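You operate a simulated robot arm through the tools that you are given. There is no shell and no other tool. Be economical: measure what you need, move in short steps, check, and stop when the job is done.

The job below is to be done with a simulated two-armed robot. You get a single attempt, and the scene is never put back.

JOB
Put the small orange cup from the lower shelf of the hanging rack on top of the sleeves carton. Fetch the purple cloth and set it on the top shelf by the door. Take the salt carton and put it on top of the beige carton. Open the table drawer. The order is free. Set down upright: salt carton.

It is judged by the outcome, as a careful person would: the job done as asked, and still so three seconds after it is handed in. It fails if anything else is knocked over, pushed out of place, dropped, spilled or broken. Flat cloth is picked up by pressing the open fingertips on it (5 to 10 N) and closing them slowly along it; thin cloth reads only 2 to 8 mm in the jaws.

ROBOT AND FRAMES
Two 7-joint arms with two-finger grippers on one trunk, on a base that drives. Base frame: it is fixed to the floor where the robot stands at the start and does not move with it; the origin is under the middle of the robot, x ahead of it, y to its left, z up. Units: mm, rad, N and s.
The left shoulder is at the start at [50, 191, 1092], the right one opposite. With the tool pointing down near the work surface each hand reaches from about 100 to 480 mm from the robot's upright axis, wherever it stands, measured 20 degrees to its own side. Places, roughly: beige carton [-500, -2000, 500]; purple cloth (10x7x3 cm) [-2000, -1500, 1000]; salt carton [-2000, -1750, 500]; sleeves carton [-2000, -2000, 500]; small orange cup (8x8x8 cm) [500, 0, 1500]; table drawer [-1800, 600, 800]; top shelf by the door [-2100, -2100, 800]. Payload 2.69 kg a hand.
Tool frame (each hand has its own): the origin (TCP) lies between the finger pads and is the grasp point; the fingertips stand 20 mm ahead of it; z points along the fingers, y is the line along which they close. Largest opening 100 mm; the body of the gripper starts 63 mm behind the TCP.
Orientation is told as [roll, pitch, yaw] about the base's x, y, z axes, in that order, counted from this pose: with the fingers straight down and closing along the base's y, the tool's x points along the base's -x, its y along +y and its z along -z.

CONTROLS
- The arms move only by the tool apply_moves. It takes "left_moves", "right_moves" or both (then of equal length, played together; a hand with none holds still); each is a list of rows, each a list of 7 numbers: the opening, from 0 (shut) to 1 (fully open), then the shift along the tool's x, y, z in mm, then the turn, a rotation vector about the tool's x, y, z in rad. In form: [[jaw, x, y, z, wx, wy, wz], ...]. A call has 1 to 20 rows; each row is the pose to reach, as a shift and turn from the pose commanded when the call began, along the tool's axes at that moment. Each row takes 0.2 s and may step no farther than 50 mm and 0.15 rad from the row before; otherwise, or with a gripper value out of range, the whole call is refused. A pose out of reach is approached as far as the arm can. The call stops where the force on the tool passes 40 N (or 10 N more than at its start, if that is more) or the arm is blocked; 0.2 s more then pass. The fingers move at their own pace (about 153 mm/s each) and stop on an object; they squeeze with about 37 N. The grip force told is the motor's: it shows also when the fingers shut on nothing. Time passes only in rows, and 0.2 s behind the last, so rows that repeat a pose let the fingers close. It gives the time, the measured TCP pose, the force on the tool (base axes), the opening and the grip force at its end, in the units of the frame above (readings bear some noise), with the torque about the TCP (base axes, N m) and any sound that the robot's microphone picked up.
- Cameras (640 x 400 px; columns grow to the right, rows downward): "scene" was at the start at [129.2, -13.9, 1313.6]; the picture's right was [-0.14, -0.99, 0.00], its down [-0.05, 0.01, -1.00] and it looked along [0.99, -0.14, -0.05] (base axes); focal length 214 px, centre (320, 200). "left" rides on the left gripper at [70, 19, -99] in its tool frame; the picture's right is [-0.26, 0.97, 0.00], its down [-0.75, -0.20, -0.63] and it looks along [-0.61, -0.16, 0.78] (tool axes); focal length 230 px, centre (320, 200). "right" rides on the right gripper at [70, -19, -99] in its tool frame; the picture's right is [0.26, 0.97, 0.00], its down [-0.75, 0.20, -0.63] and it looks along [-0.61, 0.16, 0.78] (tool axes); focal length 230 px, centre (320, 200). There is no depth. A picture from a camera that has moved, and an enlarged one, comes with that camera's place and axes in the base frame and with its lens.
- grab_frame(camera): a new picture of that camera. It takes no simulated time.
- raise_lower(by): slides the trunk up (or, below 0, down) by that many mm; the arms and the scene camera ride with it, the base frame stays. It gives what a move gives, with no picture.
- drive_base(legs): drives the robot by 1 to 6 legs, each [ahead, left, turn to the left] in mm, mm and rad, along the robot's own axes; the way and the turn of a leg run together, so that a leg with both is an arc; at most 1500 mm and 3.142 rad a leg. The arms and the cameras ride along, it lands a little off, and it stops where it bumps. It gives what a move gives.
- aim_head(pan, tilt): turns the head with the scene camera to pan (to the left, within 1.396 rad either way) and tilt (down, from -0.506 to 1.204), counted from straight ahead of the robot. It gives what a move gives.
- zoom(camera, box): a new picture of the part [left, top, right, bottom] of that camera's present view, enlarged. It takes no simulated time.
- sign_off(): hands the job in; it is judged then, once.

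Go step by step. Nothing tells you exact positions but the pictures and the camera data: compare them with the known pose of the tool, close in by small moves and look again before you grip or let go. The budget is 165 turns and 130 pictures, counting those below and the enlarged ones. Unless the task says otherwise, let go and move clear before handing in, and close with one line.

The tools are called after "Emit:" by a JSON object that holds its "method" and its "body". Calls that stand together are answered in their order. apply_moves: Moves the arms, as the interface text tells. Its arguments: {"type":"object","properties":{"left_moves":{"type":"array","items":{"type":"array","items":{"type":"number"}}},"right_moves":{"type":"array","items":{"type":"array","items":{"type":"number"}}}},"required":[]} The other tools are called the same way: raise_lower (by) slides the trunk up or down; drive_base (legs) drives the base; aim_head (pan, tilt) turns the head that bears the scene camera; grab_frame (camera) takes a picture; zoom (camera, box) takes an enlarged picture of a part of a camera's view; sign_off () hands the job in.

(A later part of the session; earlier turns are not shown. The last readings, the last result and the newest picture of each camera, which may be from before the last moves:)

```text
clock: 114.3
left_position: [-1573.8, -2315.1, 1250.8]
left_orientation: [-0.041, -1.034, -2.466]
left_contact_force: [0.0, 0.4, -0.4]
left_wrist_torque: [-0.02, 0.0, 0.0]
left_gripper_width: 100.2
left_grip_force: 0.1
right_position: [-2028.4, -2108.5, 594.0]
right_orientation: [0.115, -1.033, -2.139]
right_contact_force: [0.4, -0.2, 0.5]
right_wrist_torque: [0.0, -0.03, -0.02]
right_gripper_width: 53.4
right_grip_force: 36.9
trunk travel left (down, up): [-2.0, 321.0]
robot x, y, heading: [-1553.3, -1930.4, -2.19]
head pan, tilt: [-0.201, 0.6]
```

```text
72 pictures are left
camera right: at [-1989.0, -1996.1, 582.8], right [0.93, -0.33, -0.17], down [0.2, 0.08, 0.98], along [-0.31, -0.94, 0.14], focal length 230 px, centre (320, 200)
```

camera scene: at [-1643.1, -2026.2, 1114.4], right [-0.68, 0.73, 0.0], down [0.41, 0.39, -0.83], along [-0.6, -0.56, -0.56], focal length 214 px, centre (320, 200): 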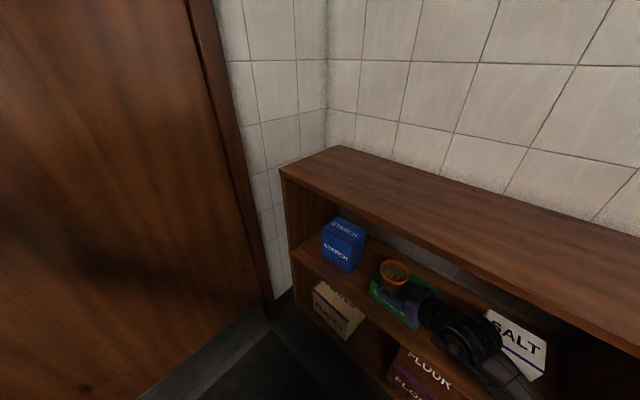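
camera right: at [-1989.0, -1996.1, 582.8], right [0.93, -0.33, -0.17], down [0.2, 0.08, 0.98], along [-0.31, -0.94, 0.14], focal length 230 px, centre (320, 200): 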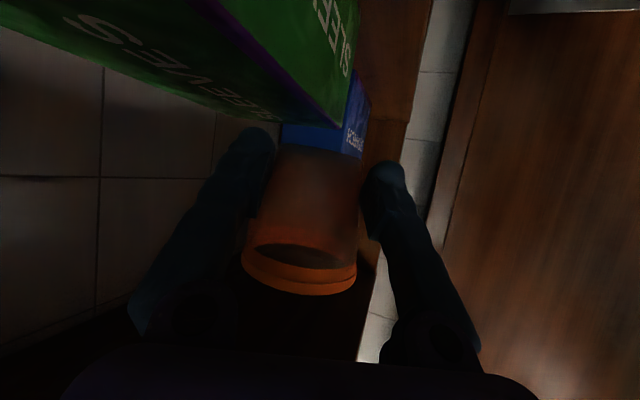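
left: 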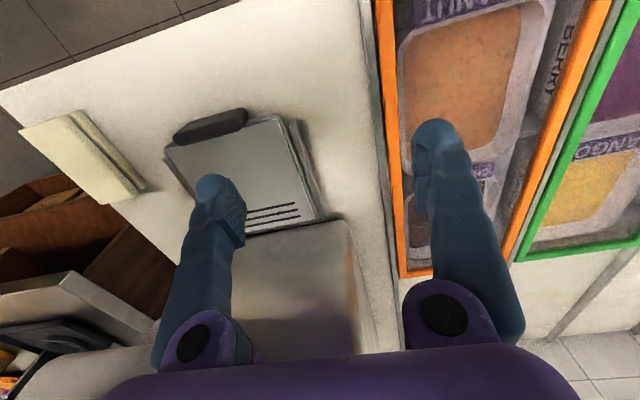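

Emit:
{"method": "drive_base", "body": {"legs": [[40, -57, 0]]}}

Emit:
{"method": "grab_frame", "body": {"camera": "right"}}

Emit:
{"method": "zoom", "body": {"camera": "scene", "box": [330, 210, 590, 400]}}

```text
clock: 115.5
left_position: [-1645.8, -2315.4, 1251.4]
left_orientation: [-0.037, -1.031, -2.467]
left_contact_force: [-0.4, 0.0, 0.2]
left_wrist_torque: [0.01, 0.01, -0.03]
left_gripper_width: 99.6
left_grip_force: 0.1
right_position: [-2097.4, -2109.0, 591.5]
right_orientation: [0.114, -1.032, -2.142]
right_contact_force: [-0.2, 0.4, 0.4]
right_wrist_torque: [0.0, 0.02, 0.01]
right_gripper_width: 53.4
right_grip_force: 36.8
trunk travel left (down, up): [-2.0, 321.0]
robot x, y, heading: [-1626.2, -1932.2, -2.187]
head pan, tilt: [-0.201, 0.6]
```

```text
71 pictures are left
camera right: at [-2058.6, -1996.2, 582.2], right [0.93, -0.33, -0.16], down [0.2, 0.08, 0.98], along [-0.31, -0.94, 0.14], focal length 230 px, centre (320, 200)
```

right: 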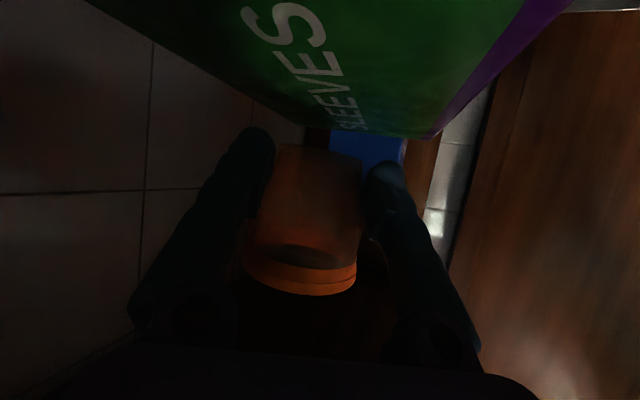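

```text
2.11 times, centred on (460, 305) of scene
camera zoom: at [-1713.9, -2025.8, 1114.5], right [-0.68, 0.73, 0.0], down [0.41, 0.39, -0.82], along [-0.6, -0.56, -0.57], focal length 452 px, centre (25, -21)
```

zoom: 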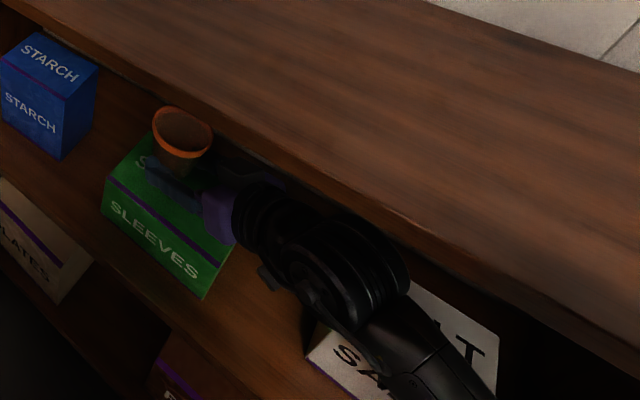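

The cup hangs above the middle of the sleeves carton, whose top reads nearer z 545. I'll lower it in small steps and watch the force.

Emit:
{"method": "apply_moves", "body": {"right_moves": [[0.4, 5, 0, 3, 0, 0, 0], [0.4, 10, -1, 6, 0, 0, 0]]}}

Emit:
{"method": "apply_moves", "body": {"right_moves": [[0.4, 3.5, 0, 2, 0, 0, 0], [0.4, 3.5, 0, 2, 0, 0, 0]]}}

Emit:
{"method": "zoom", "body": {"camera": "scene", "box": [360, 240, 460, 320]}}

```text
clock: 116.1
left_position: [-1644.6, -2315.9, 1250.9]
left_orientation: [-0.036, -1.03, -2.468]
left_contact_force: [0.4, 1.2, -0.4]
left_wrist_torque: [0.01, 0.03, 0.05]
left_gripper_width: 100.1
left_grip_force: 0.0
right_position: [-2098.6, -2108.6, 581.0]
right_orientation: [0.119, -1.031, -2.14]
right_contact_force: [0.6, -0.2, -0.7]
right_wrist_torque: [0.01, -0.01, 0.01]
right_gripper_width: 53.5
right_grip_force: 36.8
trunk travel left (down, up): [-2.0, 321.0]
robot x, y, heading: [-1626.1, -1929.2, -2.188]
head pan, tilt: [-0.201, 0.6]
```

```text
clock: 116.7
left_position: [-1645.5, -2315.7, 1251.4]
left_orientation: [-0.036, -1.03, -2.468]
left_contact_force: [0.0, 0.5, -0.8]
left_wrist_torque: [0.0, 0.0, 0.0]
left_gripper_width: 99.8
left_grip_force: 0.0
right_position: [-2098.8, -2109.6, 576.7]
right_orientation: [0.12, -1.033, -2.143]
right_contact_force: [-0.4, 0.0, 0.0]
right_wrist_torque: [-0.03, -0.03, -0.03]
right_gripper_width: 53.4
right_grip_force: 36.9
trunk travel left (down, up): [-2.0, 321.0]
robot x, y, heading: [-1625.3, -1932.3, -2.187]
head pan, tilt: [-0.201, 0.6]
```

```text
5.00 times, centred on (410, 280) of scene
camera zoom: at [-1713.7, -2025.8, 1114.5], right [-0.68, 0.73, 0.0], down [0.41, 0.39, -0.83], along [-0.6, -0.56, -0.56], focal length 1072 px, centre (-130, -200)
```

zoom: 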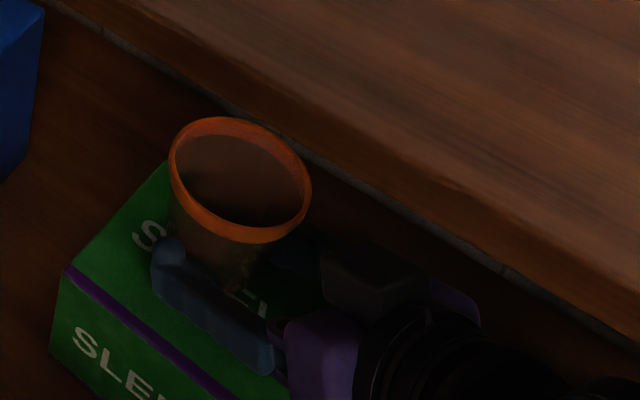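

Emit:
{"method": "apply_moves", "body": {"right_moves": [[0.4, 3.5, 0, 2, 0, 0, 0], [0.4, 3.5, 0, 2, 0, 0, 0]]}}

Emit:
{"method": "apply_moves", "body": {"right_moves": [[0.4, 3.5, 0, 2, 0, 0, 0], [0.4, 3.5, 0, 2, 0, 0, 0]]}}

Emit:
{"method": "apply_moves", "body": {"right_moves": [[0.4, 3.5, 0, 2, 0, 0, 0], [0.4, 3.5, 0, 2, 0, 0, 0]]}}

Emit:
{"method": "grab_frame", "body": {"camera": "right"}}

```text
clock: 117.3
left_position: [-1645.4, -2315.1, 1252.2]
left_orientation: [-0.036, -1.032, -2.467]
left_contact_force: [0.5, -0.5, 0.8]
left_wrist_torque: [-0.02, 0.03, 0.0]
left_gripper_width: 100.0
left_grip_force: 0.0
right_position: [-2098.6, -2109.2, 572.3]
right_orientation: [0.123, -1.032, -2.143]
right_contact_force: [0.4, -0.4, -0.2]
right_wrist_torque: [-0.02, -0.01, 0.0]
right_gripper_width: 53.4
right_grip_force: 37.2
trunk travel left (down, up): [-2.0, 321.0]
robot x, y, heading: [-1622.4, -1935.4, -2.189]
head pan, tilt: [-0.201, 0.6]
```

```text
clock: 117.9
left_position: [-1644.5, -2314.3, 1251.9]
left_orientation: [-0.036, -1.032, -2.468]
left_contact_force: [-0.5, -0.3, 0.2]
left_wrist_torque: [0.01, 0.01, 0.01]
left_gripper_width: 100.1
left_grip_force: 0.0
right_position: [-2099.3, -2110.0, 572.1]
right_orientation: [0.121, -1.038, -2.142]
right_contact_force: [-0.6, 1.4, 15.3]
right_wrist_torque: [0.14, 0.5, -0.03]
right_gripper_width: 53.4
right_grip_force: 36.9
trunk travel left (down, up): [-2.0, 321.0]
robot x, y, heading: [-1626.7, -1927.2, -2.191]
head pan, tilt: [-0.201, 0.6]
```

```text
clock: 118.5
left_position: [-1642.5, -2314.2, 1253.2]
left_orientation: [-0.038, -1.034, -2.466]
left_contact_force: [0.7, -0.1, -0.1]
left_wrist_torque: [0.0, -0.01, 0.01]
left_gripper_width: 100.1
left_grip_force: 0.1
right_position: [-2099.5, -2109.1, 571.7]
right_orientation: [0.119, -1.047, -2.139]
right_contact_force: [3.0, 5.7, 33.2]
right_wrist_torque: [0.43, 1.05, -0.23]
right_gripper_width: 53.2
right_grip_force: 36.8
trunk travel left (down, up): [-2.0, 321.0]
robot x, y, heading: [-1625.9, -1935.4, -2.19]
head pan, tilt: [-0.201, 0.6]
```

```text
68 pictures are left
camera right: at [-2060.5, -1996.1, 559.1], right [0.93, -0.32, -0.17], down [0.2, 0.09, 0.97], along [-0.3, -0.94, 0.15], focal length 230 px, centre (320, 200)
```

right: 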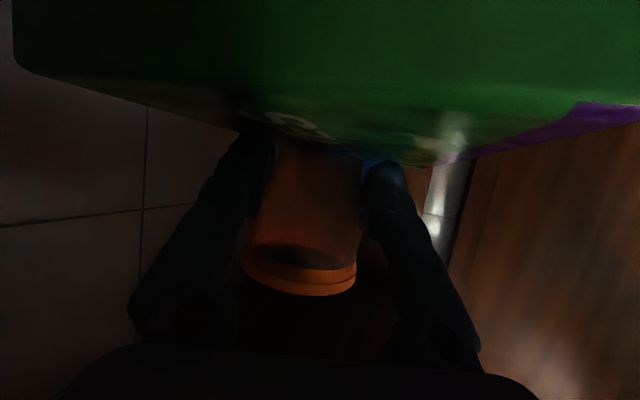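

Light contact is reached at z≈572. I'll unload the extra push and then open gently.

Emit:
{"method": "apply_moves", "body": {"right_moves": [[0.4, -6, 0, -3.5, 0, 0, 0], [0.56, -6, 0, -3.5, 0, 0, 0], [0.62, -6, 0, -3.5, 0, 0, 0], [0.7, -6, 0, -3.5, 0, 0, 0]]}}

Emit:
{"method": "grab_frame", "body": {"camera": "right"}}

Emit:
{"method": "zoom", "body": {"camera": "scene", "box": [350, 230, 470, 330]}}

```text
clock: 119.5
left_position: [-1642.8, -2315.3, 1251.8]
left_orientation: [-0.037, -1.035, -2.468]
left_contact_force: [-0.6, 0.0, -0.1]
left_wrist_torque: [0.0, 0.02, 0.01]
left_gripper_width: 99.9
left_grip_force: 0.0
right_position: [-2097.8, -2108.9, 572.0]
right_orientation: [0.124, -1.031, -2.144]
right_contact_force: [4.5, -2.7, 12.8]
right_wrist_torque: [0.04, 0.4, 0.1]
right_gripper_width: 66.2
right_grip_force: 0.0
trunk travel left (down, up): [-2.0, 321.0]
robot x, y, heading: [-1627.4, -1931.9, -2.189]
head pan, tilt: [-0.201, 0.6]
```

```text
67 pictures are left
camera right: at [-2058.7, -1995.3, 561.7], right [0.93, -0.32, -0.16], down [0.19, 0.08, 0.98], along [-0.3, -0.94, 0.14], focal length 230 px, centre (320, 200)
```

right: 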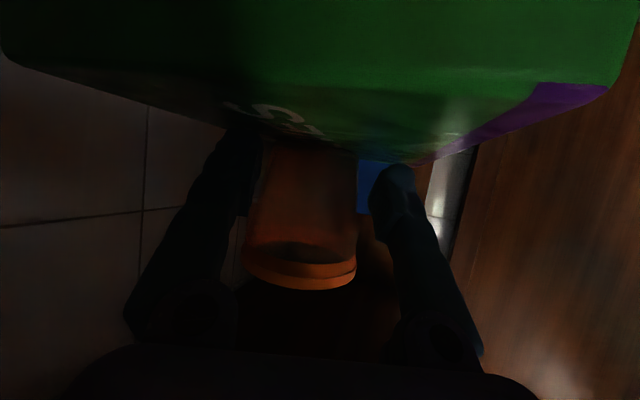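

```text
4.00 times, centred on (410, 280) of scene
camera zoom: at [-1712.6, -2025.7, 1114.6], right [-0.68, 0.73, 0.0], down [0.41, 0.39, -0.83], along [-0.6, -0.56, -0.56], focal length 858 px, centre (-40, -120)
```

zoom: 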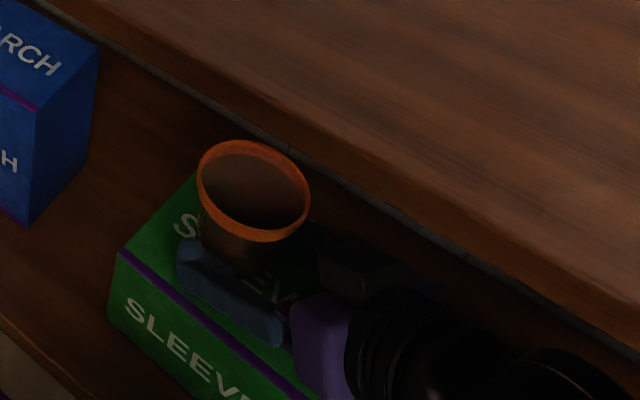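

The cup stands on the carton. I'll open wider, lift off a little and retract along the tool axis.

Emit:
{"method": "apply_moves", "body": {"right_moves": [[0.72, -4, 0, -2.5, 0, 0, 0], [0.85, -6, 0, -4, 0, 0, 0], [0.95, -6, 0, -4, 0, 0, 0], [0.95, -6, 0, -19, 0, 0, 0], [0.95, -6, 0, -34, 0, 0, 0]]}}

Emit:
{"method": "grab_frame", "body": {"camera": "right"}}

Emit:
{"method": "zoom", "body": {"camera": "scene", "box": [350, 230, 470, 330]}}

```text
clock: 120.7
left_position: [-1646.9, -2326.2, 1247.3]
left_orientation: [-0.042, -1.024, -2.458]
left_contact_force: [0.4, -0.4, -0.6]
left_wrist_torque: [-0.03, 0.02, 0.01]
left_gripper_width: 100.0
left_grip_force: 0.0
right_position: [-2090.6, -2101.1, 599.0]
right_orientation: [0.13, -1.051, -2.152]
right_contact_force: [-0.9, -0.5, 0.0]
right_wrist_torque: [0.02, 0.0, -0.01]
right_gripper_width: 95.2
right_grip_force: 0.0
trunk travel left (down, up): [-2.0, 321.0]
robot x, y, heading: [-1626.0, -1932.2, -2.181]
head pan, tilt: [-0.201, 0.6]
```

```text
65 pictures are left
camera right: at [-2053.0, -1987.4, 585.5], right [0.93, -0.33, -0.16], down [0.2, 0.1, 0.97], along [-0.3, -0.94, 0.16], focal length 230 px, centre (320, 200)
```

right: 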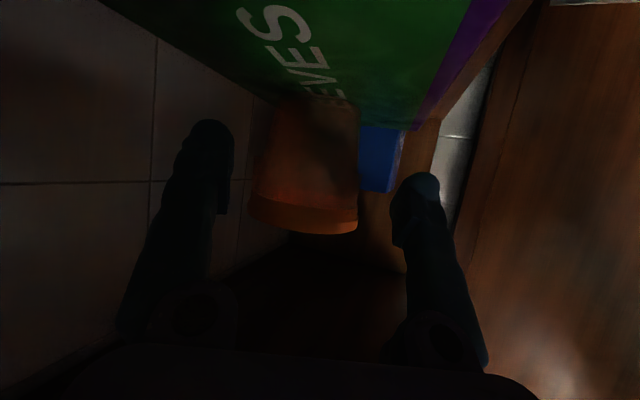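

```text
4.00 times, centred on (410, 280) of scene
camera zoom: at [-1716.8, -2035.5, 1111.8], right [-0.69, 0.73, 0.0], down [0.41, 0.39, -0.82], along [-0.6, -0.56, -0.57], focal length 858 px, centre (-40, -120)
```

zoom: 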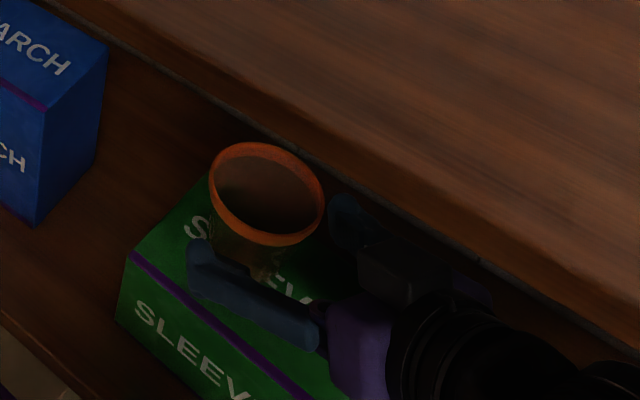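

The cup stands upright on the sleeves carton. I'll drive back along the hand's axis to free the fingers.

Emit:
{"method": "drive_base", "body": {"legs": [[-60, 0, 0]]}}

Emit:
{"method": "drive_base", "body": {"legs": [[-100, 20, 0]]}}

Emit:
{"method": "grab_frame", "body": {"camera": "scene"}}

```text
clock: 121.4
left_position: [-1639.7, -2318.3, 1250.7]
left_orientation: [-0.038, -1.031, -2.457]
left_contact_force: [0.6, 1.4, 1.0]
left_wrist_torque: [0.01, -0.01, 0.03]
left_gripper_width: 99.9
left_grip_force: 0.0
right_position: [-2090.7, -2102.1, 607.7]
right_orientation: [0.125, -1.07, -2.144]
right_contact_force: [0.4, -0.1, 0.5]
right_wrist_torque: [0.02, 0.0, -0.02]
right_gripper_width: 95.0
right_grip_force: 0.1
trunk travel left (down, up): [-2.0, 321.0]
robot x, y, heading: [-1623.7, -1932.8, -2.179]
head pan, tilt: [-0.201, 0.6]
stopped in leg 1: the robot was blocked; the commanded pose is now the measured one
```

```text
clock: 122.1
left_position: [-1637.4, -2316.0, 1251.3]
left_orientation: [-0.035, -1.032, -2.456]
left_contact_force: [0.1, 1.0, 0.5]
left_wrist_torque: [0.01, 0.04, 0.01]
left_gripper_width: 100.1
left_grip_force: 0.1
right_position: [-2090.5, -2103.7, 609.0]
right_orientation: [0.12, -1.076, -2.138]
right_contact_force: [-0.1, 0.2, 0.1]
right_wrist_torque: [-0.02, 0.01, 0.0]
right_gripper_width: 94.8
right_grip_force: 0.0
trunk travel left (down, up): [-2.0, 321.0]
robot x, y, heading: [-1625.6, -1930.9, -2.175]
head pan, tilt: [-0.201, 0.6]
stopped in leg 1: the robot was blocked; the commanded pose is now the measured one
```

```text
63 pictures are left
camera scene: at [-1708.9, -2027.4, 1114.1], right [-0.69, 0.72, 0.0], down [0.41, 0.39, -0.82], along [-0.6, -0.57, -0.57], focal length 214 px, centre (320, 200)
```

scene: 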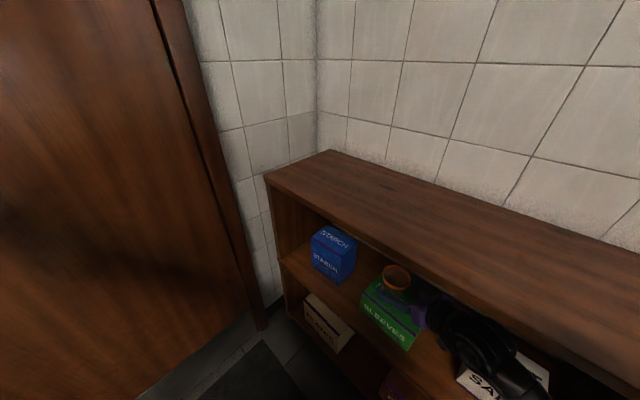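

Something blocks the way back. I'll look to the right, at the arm and elbow.

Emit:
{"method": "aim_head", "body": {"pan": -1.0, "tilt": 0.75}}

Emit:
{"method": "grab_frame", "body": {"camera": "scene"}}

```text
clock: 123.2
left_position: [-1638.0, -2318.0, 1250.7]
left_orientation: [-0.038, -1.029, -2.458]
left_contact_force: [0.0, -0.4, 0.2]
left_wrist_torque: [-0.02, 0.01, -0.02]
left_gripper_width: 100.2
left_grip_force: 0.0
right_position: [-2090.5, -2103.4, 610.4]
right_orientation: [0.124, -1.077, -2.141]
right_contact_force: [-0.1, 0.5, 0.0]
right_wrist_torque: [-0.01, 0.03, -0.03]
right_gripper_width: 95.2
right_grip_force: 0.1
trunk travel left (down, up): [-2.0, 321.0]
robot x, y, heading: [-1622.7, -1932.3, -2.178]
head pan, tilt: [-1.0, 0.75]
```

```text
62 pictures are left
camera scene: at [-1728.7, -1963.5, 1101.4], right [0.03, 1.0, 0.0], down [0.68, -0.02, -0.73], along [-0.73, 0.03, -0.68], focal length 214 px, centre (320, 200)
```

scene: 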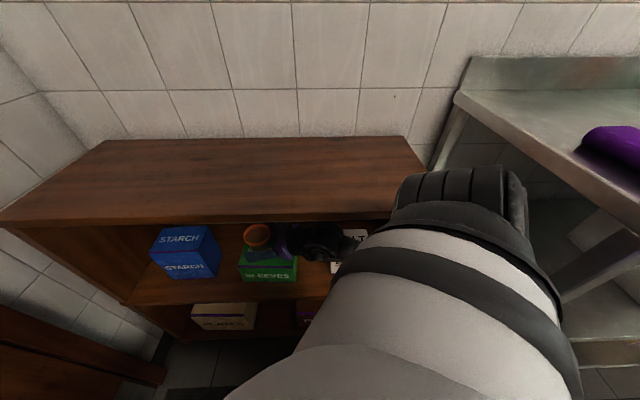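

The elbow seems wedged between the shelf's board end and the steel rack. I'll inch the base straight out (+x) while the hand keeps its place by extending.

Emit:
{"method": "drive_base", "body": {"legs": [[-8, 11, 0]]}}

Emit:
{"method": "grab_frame", "body": {"camera": "right"}}

```text
clock: 124.1
left_position: [-1624.3, -2316.9, 1252.1]
left_orientation: [-0.035, -1.031, -2.452]
left_contact_force: [0.5, -0.1, 0.0]
left_wrist_torque: [0.01, 0.01, 0.0]
left_gripper_width: 99.8
left_grip_force: 0.1
right_position: [-2080.6, -2108.5, 612.9]
right_orientation: [0.109, -1.088, -2.115]
right_contact_force: [-0.6, 0.1, 1.0]
right_wrist_torque: [0.02, 0.01, 0.02]
right_gripper_width: 94.8
right_grip_force: 0.1
trunk travel left (down, up): [-2.0, 321.0]
robot x, y, heading: [-1606.3, -1930.2, -2.171]
head pan, tilt: [-1.0, 0.75]
stopped in leg 1: the robot was blocked; the commanded pose is now the measured one
```

```text
61 pictures are left
camera right: at [-2043.4, -1994.9, 596.4], right [0.93, -0.32, -0.18], down [0.23, 0.12, 0.97], along [-0.28, -0.94, 0.19], focal length 230 px, centre (320, 200)
```

right: 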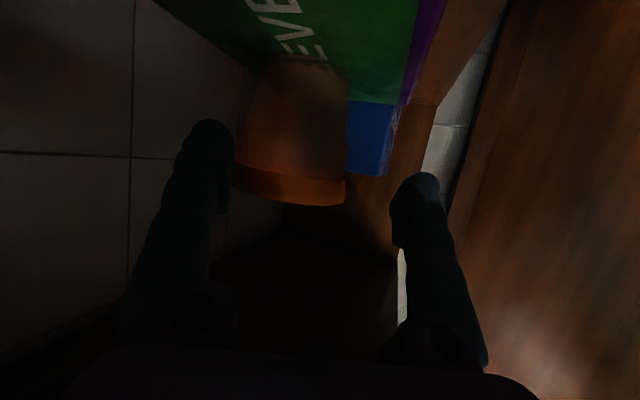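

I'll tip the fingers up about the wrist so that they clear the cup's rim.

Emit:
{"method": "apply_moves", "body": {"right_moves": [[1, -8, -6, -1, 0, -0.04, 0], [1, -18, -8, -2, 0, -0.09, 0], [1, -28, -8, -3, 0, -0.15, 0], [1, -37, -8, -4, 0, -0.2, 0], [1, -46, -8, -6, 0, -0.25, 0]]}}

Emit:
{"method": "grab_frame", "body": {"camera": "right"}}

Emit:
{"method": "grab_frame", "body": {"camera": "scene"}}

```text
clock: 125.3
left_position: [-1628.3, -2319.8, 1249.9]
left_orientation: [-0.037, -1.026, -2.45]
left_contact_force: [0.8, 0.3, 0.5]
left_wrist_torque: [-0.01, 0.0, 0.01]
left_gripper_width: 100.1
left_grip_force: 0.1
right_position: [-2098.0, -2121.2, 654.4]
right_orientation: [0.204, -1.334, -2.213]
right_contact_force: [-0.4, 0.3, 0.3]
right_wrist_torque: [-0.02, 0.0, 0.03]
right_gripper_width: 99.9
right_grip_force: 0.0
trunk travel left (down, up): [-2.0, 321.0]
robot x, y, heading: [-1613.0, -1933.2, -2.175]
head pan, tilt: [-1.0, 0.75]
```

```text
60 pictures are left
camera right: at [-2063.9, -2015.0, 609.7], right [0.91, -0.37, -0.2], down [0.33, 0.33, 0.88], along [-0.26, -0.87, 0.42], focal length 230 px, centre (320, 200)
```

right: 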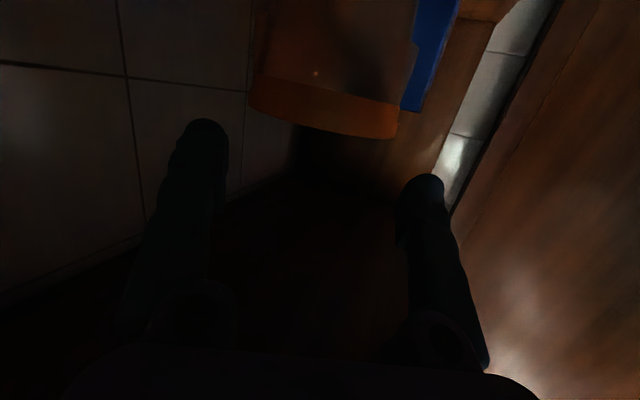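

```text
59 pictures are left
camera scene: at [-1719.8, -1967.2, 1101.4], right [0.03, 1.0, 0.0], down [0.68, -0.02, -0.73], along [-0.73, 0.02, -0.68], focal length 214 px, centre (320, 200)
```

scene: 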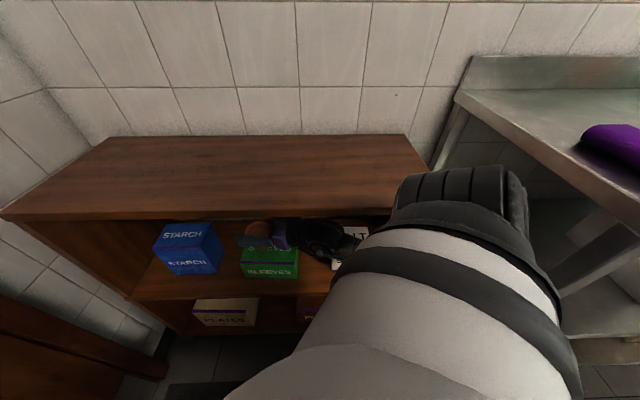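

The fingers are above the rim now. I'll drive straight out (+x).

Emit:
{"method": "drive_base", "body": {"legs": [[-86, 123, 0]]}}

Emit:
{"method": "grab_frame", "body": {"camera": "scene"}}

```text
clock: 126.1
left_position: [-1619.1, -2317.7, 1251.4]
left_orientation: [-0.034, -1.03, -2.448]
left_contact_force: [-0.7, 0.5, 0.3]
left_wrist_torque: [-0.01, 0.05, 0.01]
left_gripper_width: 100.0
left_grip_force: 0.1
right_position: [-2093.5, -2123.7, 659.8]
right_orientation: [0.185, -1.345, -2.193]
right_contact_force: [-0.1, -0.4, 1.4]
right_wrist_torque: [0.0, 0.05, -0.02]
right_gripper_width: 99.9
right_grip_force: 0.1
trunk travel left (down, up): [-2.0, 321.0]
robot x, y, heading: [-1605.9, -1930.3, -2.168]
head pan, tilt: [-1.0, 0.75]
stopped in leg 1: the robot was blocked; the commanded pose is now the measured one
```

```text
58 pictures are left
camera scene: at [-1712.9, -1965.2, 1101.5], right [0.03, 1.0, 0.0], down [0.68, -0.02, -0.73], along [-0.73, 0.02, -0.68], focal length 214 px, centre (320, 200)
```

scene: 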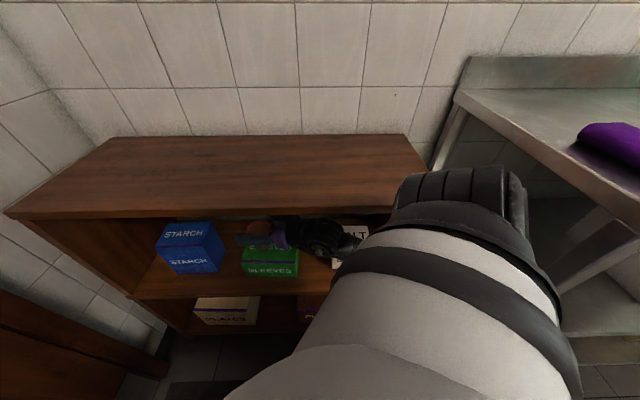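

Still blocked. I'll look toward the left side and at the elbow region to find the contact.

Emit:
{"method": "aim_head", "body": {"pan": 1.39, "tilt": 0.6}}

Emit:
{"method": "grab_frame", "body": {"camera": "scene"}}

Emit:
{"method": "aim_head", "body": {"pan": -1.39, "tilt": 0.9}}

Emit:
{"method": "grab_frame", "body": {"camera": "scene"}}

```text
clock: 128.3
left_position: [-1620.2, -2318.5, 1250.3]
left_orientation: [-0.035, -1.031, -2.451]
left_contact_force: [-0.1, 0.9, -0.2]
left_wrist_torque: [0.02, 0.0, 0.01]
left_gripper_width: 100.1
left_grip_force: 0.1
right_position: [-2093.4, -2122.9, 660.1]
right_orientation: [0.191, -1.345, -2.196]
right_contact_force: [-0.5, 0.2, 0.2]
right_wrist_torque: [0.02, -0.01, -0.02]
right_gripper_width: 99.9
right_grip_force: 0.0
trunk travel left (down, up): [-2.0, 321.0]
robot x, y, heading: [-1608.5, -1933.3, -2.174]
head pan, tilt: [1.389, 0.6]
```

```text
57 pictures are left
camera scene: at [-1568.1, -2030.1, 1114.3], right [-0.7, -0.71, 0.0], down [-0.4, 0.4, -0.82], along [0.59, -0.58, -0.57], focal length 214 px, centre (320, 200)
```

scene: 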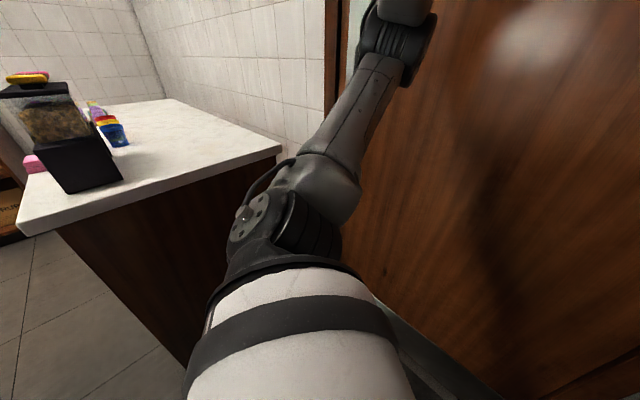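

```text
clock: 130.7
left_position: [-1621.3, -2317.8, 1250.9]
left_orientation: [-0.035, -1.029, -2.45]
left_contact_force: [0.1, 0.1, -0.5]
left_wrist_torque: [0.03, -0.01, 0.02]
left_gripper_width: 100.0
left_grip_force: 0.1
right_position: [-2094.3, -2122.5, 660.8]
right_orientation: [0.189, -1.343, -2.197]
right_contact_force: [-0.8, 0.0, -0.5]
right_wrist_torque: [0.0, 0.01, 0.03]
right_gripper_width: 100.1
right_grip_force: 0.2
trunk travel left (down, up): [-2.0, 321.0]
robot x, y, heading: [-1606.0, -1930.3, -2.171]
head pan, tilt: [-1.389, 0.901]
```

```text
56 pictures are left
camera scene: at [-1700.1, -1937.5, 1089.6], right [0.4, 0.91, 0.0], down [0.72, -0.32, -0.62], along [-0.57, 0.25, -0.78], focal length 214 px, centre (320, 200)
```

scene: 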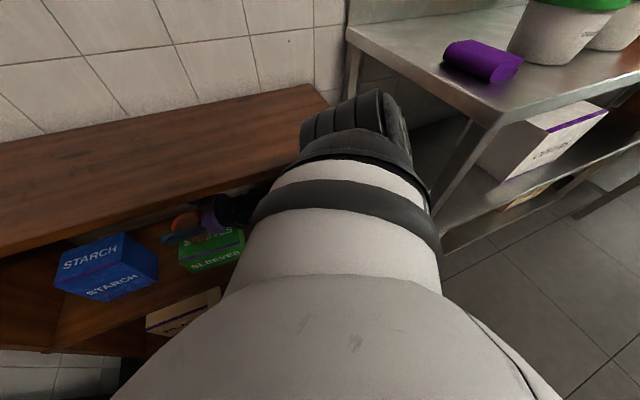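

I can't see the blocker clearly. I'll test small moves: raise the trunk 15 mm in case the elbow rests on the board, then try a pure sideways step.

Emit:
{"method": "raise_lower", "body": {"by": 15}}

Emit:
{"method": "drive_base", "body": {"legs": [[0, 40, 0]]}}

```text
clock: 131.3
left_position: [-1622.6, -2317.4, 1266.6]
left_orientation: [-0.036, -1.029, -2.451]
left_contact_force: [-0.2, 0.7, -0.2]
left_wrist_torque: [0.0, 0.01, 0.01]
left_gripper_width: 100.0
left_grip_force: 0.1
right_position: [-2094.3, -2123.4, 674.2]
right_orientation: [0.187, -1.343, -2.194]
right_contact_force: [0.7, 0.6, 0.1]
right_wrist_torque: [0.01, -0.03, -0.02]
right_gripper_width: 99.8
right_grip_force: 0.0
trunk travel left (down, up): [-17.0, 306.0]
robot x, y, heading: [-1606.1, -1930.8, -2.171]
head pan, tilt: [-1.389, 0.901]
```

```text
clock: 132.4
left_position: [-1586.6, -2340.6, 1266.9]
left_orientation: [-0.034, -1.031, -2.451]
left_contact_force: [0.4, 0.1, 0.1]
left_wrist_torque: [-0.01, 0.01, -0.02]
left_gripper_width: 99.9
left_grip_force: 0.1
right_position: [-2061.2, -2144.8, 675.8]
right_orientation: [0.188, -1.343, -2.197]
right_contact_force: [-0.4, -0.1, -0.2]
right_wrist_torque: [0.02, 0.03, 0.02]
right_gripper_width: 100.0
right_grip_force: 0.0
trunk travel left (down, up): [-17.0, 306.0]
robot x, y, heading: [-1571.0, -1954.1, -2.169]
head pan, tilt: [-1.389, 0.901]
```

That worked. I'll continue straight out.

Emit:
{"method": "drive_base", "body": {"legs": [[-30, 80, 0]]}}

Emit:
{"method": "drive_base", "body": {"legs": [[-120, 60, 0]]}}

Emit:
{"method": "aim_head", "body": {"pan": -0.5, "tilt": 0.65}}

Emit:
{"method": "grab_frame", "body": {"camera": "scene"}}

```text
clock: 133.8
left_position: [-1504.9, -2359.5, 1265.7]
left_orientation: [-0.033, -1.033, -2.453]
left_contact_force: [0.6, -0.2, -0.1]
left_wrist_torque: [0.0, -0.01, -0.01]
left_gripper_width: 100.0
left_grip_force: 0.0
right_position: [-1978.0, -2163.3, 675.9]
right_orientation: [0.189, -1.344, -2.198]
right_contact_force: [-0.3, 0.1, 0.2]
right_wrist_torque: [0.02, 0.05, -0.05]
right_gripper_width: 100.1
right_grip_force: 0.1
trunk travel left (down, up): [-17.0, 306.0]
robot x, y, heading: [-1490.6, -1978.3, -2.174]
head pan, tilt: [-1.389, 0.901]
```

```text
clock: 135.1
left_position: [-1388.9, -2294.4, 1265.7]
left_orientation: [-0.034, -1.032, -2.459]
left_contact_force: [-0.2, 0.3, -0.7]
left_wrist_torque: [0.01, 0.0, 0.02]
left_gripper_width: 100.1
left_grip_force: 0.1
right_position: [-1863.3, -2097.9, 674.8]
right_orientation: [0.189, -1.345, -2.199]
right_contact_force: [-1.1, 0.1, 0.6]
right_wrist_torque: [-0.02, 0.0, 0.0]
right_gripper_width: 100.0
right_grip_force: 0.1
trunk travel left (down, up): [-17.0, 306.0]
robot x, y, heading: [-1373.2, -1911.2, -2.178]
head pan, tilt: [-1.389, 0.901]
```

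```text
clock: 136.2
left_position: [-1389.1, -2294.5, 1266.8]
left_orientation: [-0.034, -1.03, -2.458]
left_contact_force: [0.2, 0.2, -0.5]
left_wrist_torque: [-0.01, 0.01, 0.0]
left_gripper_width: 100.1
left_grip_force: 0.0
right_position: [-1862.0, -2098.9, 674.2]
right_orientation: [0.19, -1.344, -2.203]
right_contact_force: [0.3, 0.1, 0.4]
right_wrist_torque: [0.03, -0.01, 0.0]
right_gripper_width: 100.1
right_grip_force: 0.1
trunk travel left (down, up): [-17.0, 306.0]
robot x, y, heading: [-1374.4, -1910.8, -2.175]
head pan, tilt: [-0.499, 0.649]
```

```text
55 pictures are left
camera scene: at [-1475.6, -1983.5, 1125.2], right [-0.45, 0.89, 0.0], down [0.54, 0.27, -0.8], along [-0.71, -0.36, -0.6], focal length 214 px, centre (320, 200)
```

scene: 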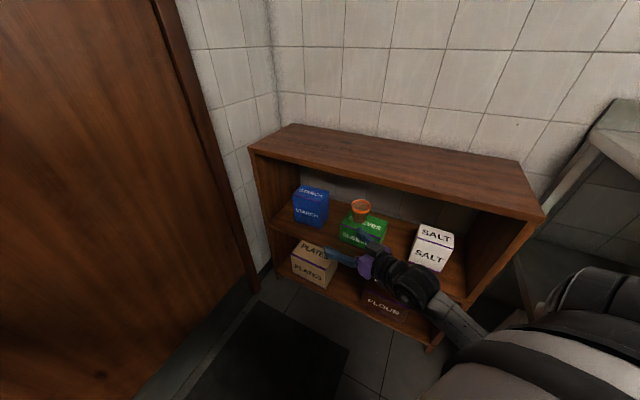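

The cup job is done and salt is untouched. Next I raise the right arm out of the way and turn so that the left arm can work on the salt. I plan to turn the carton slightly with a push so its narrow side fits the jaws.

Emit:
{"method": "apply_moves", "body": {"right_moves": [[1, -45, 2, -10, 0, 0, 0], [1, -91, 4, -21, 0, 0, 0], [1, -136, 6, -31, 0, 0, 0], [1, -182, 8, -41, 0, 0, 0], [1, -227, 10, -52, 0, 0, 0], [1, -273, 12, -62, 0, 0, 0], [1, -318, 14, -72, 0, 0, 0], [1, -363, 16, -83, 0, 0, 0], [1, -409, 18, -93, 0, 0, 0], [1, -454, 20, -103, 0, 0, 0], [1, -500, 22, -114, 0, 0, 0], [1, -545, 24, -124, 0, 0, 0]]}}

Emit:
{"method": "drive_base", "body": {"legs": [[0, 0, -1.667]]}}

Emit:
{"method": "aim_head", "body": {"pan": 0.6, "tilt": 0.6}}

Emit:
{"method": "grab_frame", "body": {"camera": "scene"}}

```text
clock: 138.8
left_position: [-1388.8, -2294.6, 1267.2]
left_orientation: [-0.035, -1.031, -2.457]
left_contact_force: [0.6, 0.8, 0.2]
left_wrist_torque: [0.04, 0.01, -0.06]
left_gripper_width: 99.8
left_grip_force: 0.1
right_position: [-1862.7, -2095.9, 1232.9]
right_orientation: [0.182, -1.341, -2.195]
right_contact_force: [0.6, 1.0, 0.1]
right_wrist_torque: [-0.01, -0.03, -0.01]
right_gripper_width: 100.2
right_grip_force: 0.2
right hand out of reach, approached as far as the arm can: row 3, 4, 5, 6, 7
trunk travel left (down, up): [-17.0, 306.0]
robot x, y, heading: [-1372.9, -1912.2, -2.167]
head pan, tilt: [-0.499, 0.649]
```

```text
clock: 143.3
left_position: [-1754.9, -1855.4, 1266.5]
left_orientation: [-0.034, -1.03, 2.155]
left_contact_force: [-1.2, -1.2, 1.3]
left_wrist_torque: [-0.02, 0.01, -0.03]
left_gripper_width: 100.1
left_grip_force: 0.0
right_position: [-1510.8, -1404.6, 1231.9]
right_orientation: [0.189, -1.344, 2.41]
right_contact_force: [0.5, -0.7, -0.1]
right_wrist_torque: [-0.02, 0.01, -0.01]
right_gripper_width: 100.0
right_grip_force: 0.0
trunk travel left (down, up): [-17.0, 306.0]
robot x, y, heading: [-1373.5, -1913.0, 2.442]
head pan, tilt: [-0.499, 0.649]
```

```text
clock: 144.6
left_position: [-1755.0, -1857.3, 1265.3]
left_orientation: [-0.032, -1.03, 2.155]
left_contact_force: [-0.2, 0.3, 0.6]
left_wrist_torque: [-0.02, 0.0, 0.01]
left_gripper_width: 100.2
left_grip_force: 0.1
right_position: [-1510.4, -1407.0, 1233.4]
right_orientation: [0.189, -1.344, 2.409]
right_contact_force: [0.5, -0.6, 1.3]
right_wrist_torque: [0.02, 0.0, -0.02]
right_gripper_width: 100.2
right_grip_force: 0.2
trunk travel left (down, up): [-17.0, 306.0]
robot x, y, heading: [-1372.2, -1913.1, 2.438]
head pan, tilt: [0.6, 0.6]
```

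```text
54 pictures are left
camera scene: at [-1493.9, -1876.3, 1129.5], right [0.1, 0.99, 0.0], down [0.56, -0.06, -0.83], along [-0.82, 0.09, -0.56], focal length 214 px, centre (320, 200)
```

scene: 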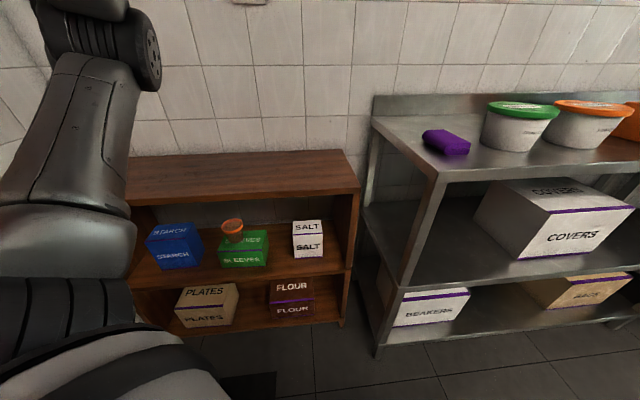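

I'll shift the base a bit away from the rack, then extend the left arm and descend in front of the shelf.

Emit:
{"method": "drive_base", "body": {"legs": [[-50, 45, 0]]}}

Emit:
{"method": "apply_moves", "body": {"left_moves": [[0, -22, 12, 36, 0, 0, 0], [0, -44, 25, 72, 0, 0, 0], [0, -65, 37, 109, 0, 0, 0], [0, -87, 50, 145, 0, 0, 0], [0, -105, 60, 174, 0, 0, 0], [0, -65, 60, 198, 0, 0, 0], [0, -25, 60, 222, 0, 0, 0], [0, 15, 60, 246, 0, 0, 0], [0, 55, 60, 270, 0, 0, 0], [0, 95, 60, 294, 0, 0, 0], [0, 135, 60, 318, 0, 0, 0], [0, 175, 60, 342, 0, 0, 0], [0, 215, 60, 366, 0, 0, 0], [0, 255, 60, 390, 0, 0, 0], [0, 295, 60, 414, 0, 0, 0], [0, 335, 60, 438, 0, 0, 0]]}}

Emit:
{"method": "grab_frame", "body": {"camera": "scene"}}

```text
clock: 145.7
left_position: [-1746.1, -1922.9, 1266.0]
left_orientation: [-0.036, -1.032, 2.155]
left_contact_force: [-0.5, 0.2, -0.6]
left_wrist_torque: [0.01, 0.0, -0.01]
left_gripper_width: 100.1
left_grip_force: 0.0
right_position: [-1502.1, -1472.6, 1233.8]
right_orientation: [0.187, -1.344, 2.413]
right_contact_force: [0.7, -0.2, 0.4]
right_wrist_torque: [-0.02, 0.01, -0.03]
right_gripper_width: 100.0
right_grip_force: 0.2
trunk travel left (down, up): [-17.0, 306.0]
robot x, y, heading: [-1363.8, -1974.0, 2.436]
head pan, tilt: [0.6, 0.6]
```

```text
clock: 149.1
left_position: [-1896.4, -1775.6, 751.4]
left_orientation: [-0.032, -1.033, 2.153]
left_contact_force: [-1.1, 0.4, 0.1]
left_wrist_torque: [0.0, 0.02, -0.01]
left_gripper_width: 0.0
left_grip_force: 30.0
right_position: [-1502.6, -1469.4, 1231.9]
right_orientation: [0.189, -1.345, 2.41]
right_contact_force: [0.2, -0.7, -0.7]
right_wrist_torque: [0.01, 0.0, 0.06]
right_gripper_width: 100.0
right_grip_force: 0.1
trunk travel left (down, up): [-17.0, 306.0]
robot x, y, heading: [-1367.5, -1976.2, 2.432]
head pan, tilt: [0.6, 0.6]
```

```text
53 pictures are left
camera scene: at [-1485.0, -1942.3, 1129.6], right [0.1, 0.99, 0.0], down [0.56, -0.06, -0.82], along [-0.82, 0.08, -0.57], focal length 214 px, centre (320, 200)
```

scene: 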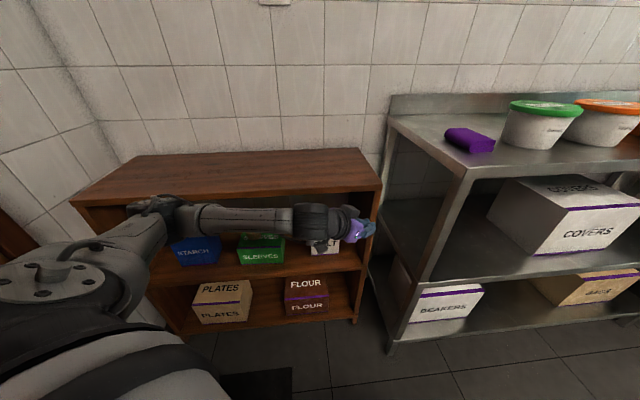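

Emit:
{"method": "apply_moves", "body": {"left_moves": [[0, 38, 1, -1, 0, 0, 0], [0, 76, 1, -2, 0, 0, 0], [0, 113, 2, -3, 0, 0, 0], [0, 151, 3, -4, 0, 0, 0], [0, 189, 3, -5, 0, 0, 0], [0, 227, 4, -6, 0, 0, 0]]}}

Emit:
{"method": "grab_frame", "body": {"camera": "scene"}}

```text
clock: 150.5
left_position: [-1845.2, -1885.1, 563.7]
left_orientation: [-0.046, -1.032, 2.159]
left_contact_force: [-0.1, 0.6, -0.2]
left_wrist_torque: [-0.04, 0.01, -0.04]
left_gripper_width: 0.0
left_grip_force: 29.6
left hand out of reach, approached as far as the arm can: row 5, 6
right_position: [-1503.0, -1470.6, 1231.5]
right_orientation: [0.186, -1.344, 2.412]
right_contact_force: [-0.1, -0.7, -0.3]
right_wrist_torque: [0.03, 0.02, -0.01]
right_gripper_width: 99.9
right_grip_force: 0.0
trunk travel left (down, up): [-17.0, 306.0]
robot x, y, heading: [-1367.0, -1972.8, 2.438]
head pan, tilt: [0.6, 0.6]
```

```text
52 pictures are left
camera scene: at [-1485.0, -1942.7, 1129.6], right [0.1, 0.99, 0.0], down [0.56, -0.06, -0.83], along [-0.82, 0.08, -0.56], focal length 214 px, centre (320, 200)
```

scene: 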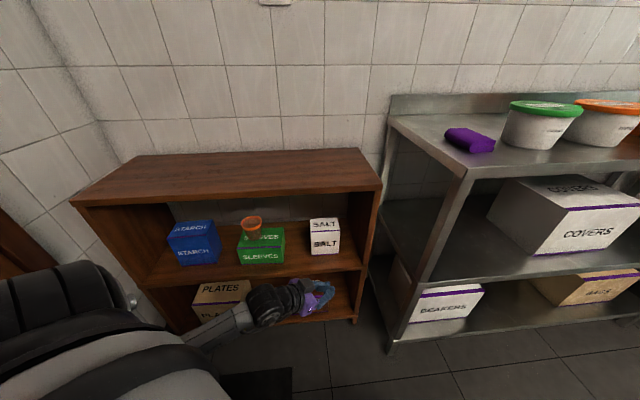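

Emit:
{"method": "raise_lower", "body": {"by": -17}}

Emit:
{"method": "grab_frame", "body": {"camera": "left"}}

Emit:
{"method": "zoom", "body": {"camera": "scene", "box": [220, 190, 380, 310]}}

```text
clock: 151.2
left_position: [-1845.1, -1885.7, 544.5]
left_orientation: [-0.046, -1.028, 2.159]
left_contact_force: [-0.2, 0.6, -0.3]
left_wrist_torque: [0.0, -0.02, -0.01]
left_gripper_width: 0.0
left_grip_force: 29.4
right_position: [-1501.0, -1471.6, 1215.1]
right_orientation: [0.189, -1.345, 2.411]
right_contact_force: [-0.3, 0.4, -0.3]
right_wrist_torque: [0.0, -0.02, 0.01]
right_gripper_width: 100.0
right_grip_force: 0.0
trunk travel left (down, up): [0.0, 323.0]
robot x, y, heading: [-1369.0, -1980.3, 2.44]
head pan, tilt: [0.6, 0.6]
```

```text
51 pictures are left
camera left: at [-1799.2, -1997.4, 536.0], right [-0.9, -0.39, 0.2], down [0.23, -0.04, 0.97], along [-0.38, 0.92, 0.13], focal length 230 px, centre (320, 200)
```

left: 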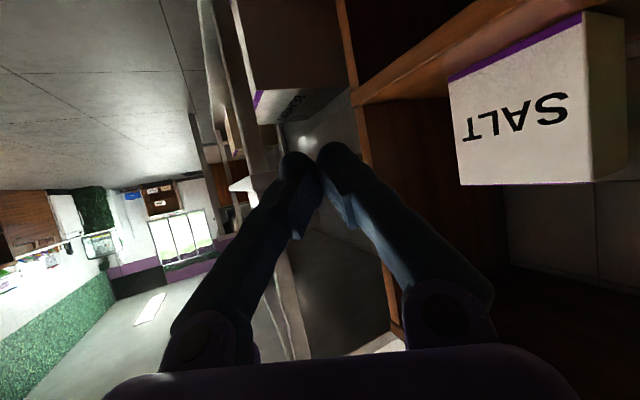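

```text
3.33 times, centred on (300, 250) of scene
camera zoom: at [-1484.9, -1942.4, 1112.5], right [0.1, 0.99, 0.0], down [0.56, -0.06, -0.83], along [-0.82, 0.08, -0.56], focal length 715 px, centre (387, 33)
```

zoom: 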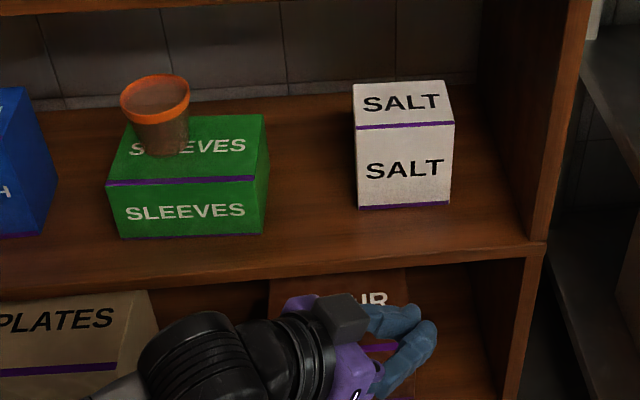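

Now I have the salt precisely: front face x≈-2066, y from -1917 to -1811, z 463–591, centre [-2105,-1864]. I'll push the right end of its front face back about 45 mm with the closed left fingertips, so the carton turns ~34° and its 78 mm side lines up with the jaws.

Emit:
{"method": "drive_base", "body": {"legs": [[168, 69, 0]]}}

Emit:
{"method": "grab_frame", "body": {"camera": "left"}}

```text
clock: 152.7
left_position: [-2018.4, -1829.8, 545.9]
left_orientation: [-0.048, -1.029, 2.161]
left_contact_force: [-0.3, -1.0, 1.0]
left_wrist_torque: [0.0, 0.0, -0.02]
left_gripper_width: 0.0
left_grip_force: 29.0
right_position: [-1675.0, -1415.2, 1216.4]
right_orientation: [0.189, -1.343, 2.409]
right_contact_force: [0.6, -0.7, 0.2]
right_wrist_torque: [0.01, 0.01, 0.0]
right_gripper_width: 99.9
right_grip_force: 0.2
trunk travel left (down, up): [0.0, 323.0]
robot x, y, heading: [-1537.3, -1925.3, 2.433]
head pan, tilt: [0.6, 0.6]
```

```text
49 pictures are left
camera left: at [-1972.3, -1941.9, 536.0], right [-0.9, -0.39, 0.2], down [0.23, -0.04, 0.97], along [-0.38, 0.92, 0.12], focal length 230 px, centre (320, 200)
```

left: 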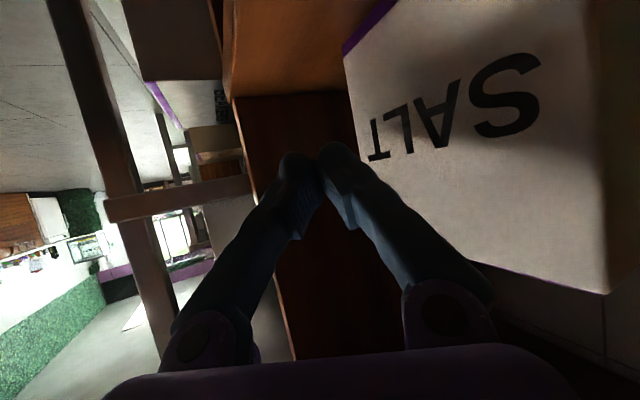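

Emit:
{"method": "drive_base", "body": {"legs": [[42, 36, 0]]}}

Emit:
{"method": "grab_frame", "body": {"camera": "left"}}

```text
clock: 153.7
left_position: [-2071.8, -1829.5, 545.9]
left_orientation: [-0.045, -1.031, 2.163]
left_contact_force: [-0.7, -0.6, 0.2]
left_wrist_torque: [-0.01, -0.03, -0.03]
left_gripper_width: 0.0
left_grip_force: 29.4
right_position: [-1729.8, -1415.7, 1216.7]
right_orientation: [0.189, -1.344, 2.409]
right_contact_force: [-1.0, 0.1, -0.1]
right_wrist_torque: [0.01, -0.01, 0.04]
right_gripper_width: 99.8
right_grip_force: 0.0
trunk travel left (down, up): [0.0, 323.0]
robot x, y, heading: [-1592.5, -1921.9, 2.442]
head pan, tilt: [0.6, 0.6]
```

```text
48 pictures are left
camera left: at [-2027.1, -1942.4, 536.0], right [-0.9, -0.39, 0.2], down [0.23, -0.04, 0.97], along [-0.38, 0.92, 0.12], focal length 230 px, centre (320, 200)
```

left: 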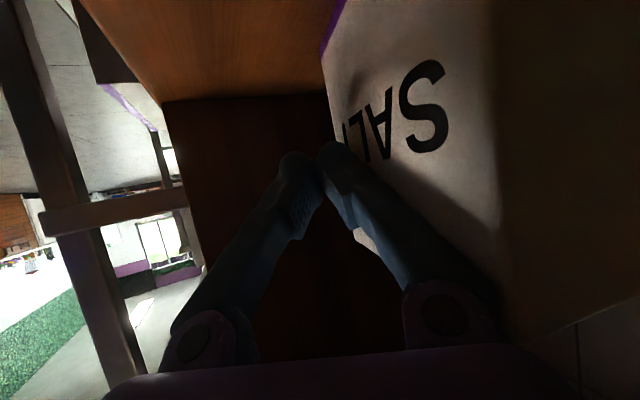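

The carton is turning as wanted, so I push about 24 mm more.

Emit:
{"method": "drive_base", "body": {"legs": [[18, 15, 0]]}}

Emit:
{"method": "grab_frame", "body": {"camera": "left"}}

Emit:
{"method": "zoom", "body": {"camera": "scene", "box": [220, 180, 420, 330]}}

```text
clock: 154.5
left_position: [-2096.2, -1830.6, 544.2]
left_orientation: [-0.044, -1.029, 2.16]
left_contact_force: [-0.3, -0.5, 1.2]
left_wrist_torque: [0.0, 0.02, 0.0]
left_gripper_width: 0.1
left_grip_force: 29.7
right_position: [-1752.6, -1415.3, 1216.6]
right_orientation: [0.189, -1.343, 2.41]
right_contact_force: [0.0, -0.6, 0.2]
right_wrist_torque: [-0.02, -0.01, 0.03]
right_gripper_width: 99.7
right_grip_force: 0.0
trunk travel left (down, up): [0.0, 323.0]
robot x, y, heading: [-1615.3, -1917.0, 2.436]
head pan, tilt: [0.6, 0.6]
```

```text
47 pictures are left
camera left: at [-2050.1, -1942.4, 535.9], right [-0.9, -0.4, 0.2], down [0.23, -0.04, 0.97], along [-0.38, 0.92, 0.12], focal length 230 px, centre (320, 200)
```

left: 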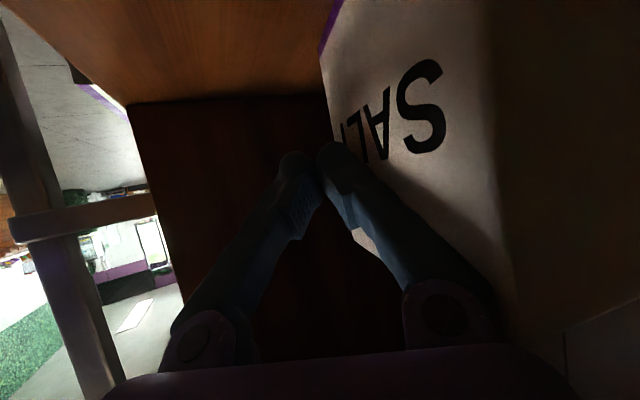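

```text
2.67 times, centred on (320, 255) of scene
camera zoom: at [-1735.8, -1887.2, 1112.5], right [0.1, 0.99, 0.0], down [0.56, -0.06, -0.82], along [-0.82, 0.08, -0.57], focal length 572 px, centre (320, 53)
```

zoom: 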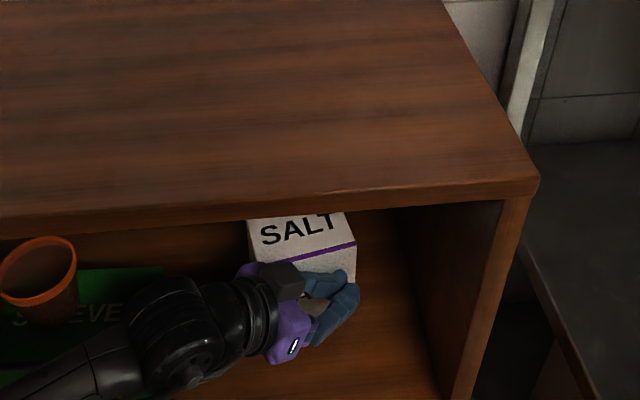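

The hand's broad body lies flush against the face, so it stopped turning. I'll back off and roll the hand 90° about its axis to present its narrow side.

Emit:
{"method": "drive_base", "body": {"legs": [[-42, -36, 0]]}}

Emit:
{"method": "apply_moves", "body": {"left_moves": [[0, 0, 0, 0, 0, 0, -0.14], [0, 0, 0, 0, 0, 0, -0.28], [0, 0, 0, 0, 0, 0, -0.42], [0, 0, 0, 0, 0, 0, -0.56], [0, 0, 0, 0, 0, 0, -0.7], [0, 0, 0, 0, 0, 0, -0.84], [0, 0, 0, 0, 0, 0, -0.98], [0, 0, 0, 0, 0, 0, -1.12], [0, 0, 0, 0, 0, 0, -1.26], [0, 0, 0, 0, 0, 0, -1.4], [0, 0, 0, 0, 0, 0, -1.54]]}}

Emit:
{"method": "grab_frame", "body": {"camera": "left"}}

```text
clock: 155.5
left_position: [-2041.7, -1829.7, 545.6]
left_orientation: [-0.044, -1.03, 2.16]
left_contact_force: [0.1, -0.4, -0.4]
left_wrist_torque: [0.02, -0.01, 0.0]
left_gripper_width: 0.0
left_grip_force: 29.5
right_position: [-1698.8, -1413.7, 1216.3]
right_orientation: [0.19, -1.345, 2.408]
right_contact_force: [0.4, 0.1, -0.3]
right_wrist_torque: [0.03, 0.0, 0.0]
right_gripper_width: 99.6
right_grip_force: 0.1
trunk travel left (down, up): [0.0, 323.0]
robot x, y, heading: [-1564.7, -1919.2, 2.441]
head pan, tilt: [0.6, 0.6]
```

```text
clock: 157.9
left_position: [-2041.8, -1829.5, 545.7]
left_orientation: [-1.03, -0.002, -2.605]
left_contact_force: [0.1, -0.4, -0.5]
left_wrist_torque: [-0.01, 0.02, 0.0]
left_gripper_width: 0.0
left_grip_force: 29.7
right_position: [-1697.0, -1415.1, 1215.1]
right_orientation: [0.188, -1.345, 2.41]
right_contact_force: [0.2, 0.4, 0.5]
right_wrist_torque: [-0.02, 0.02, -0.02]
right_gripper_width: 99.9
right_grip_force: 0.2
trunk travel left (down, up): [0.0, 323.0]
robot x, y, heading: [-1561.3, -1918.5, 2.441]
head pan, tilt: [0.6, 0.6]
```

```text
45 pictures are left
camera left: at [-1934.5, -1875.1, 580.1], right [0.03, -0.56, -0.83], down [-0.42, -0.76, 0.5], along [-0.91, 0.33, -0.26], focal length 230 px, centre (320, 200)
```

left: 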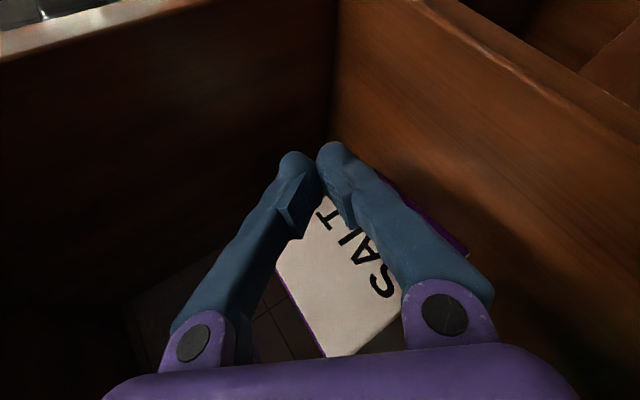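

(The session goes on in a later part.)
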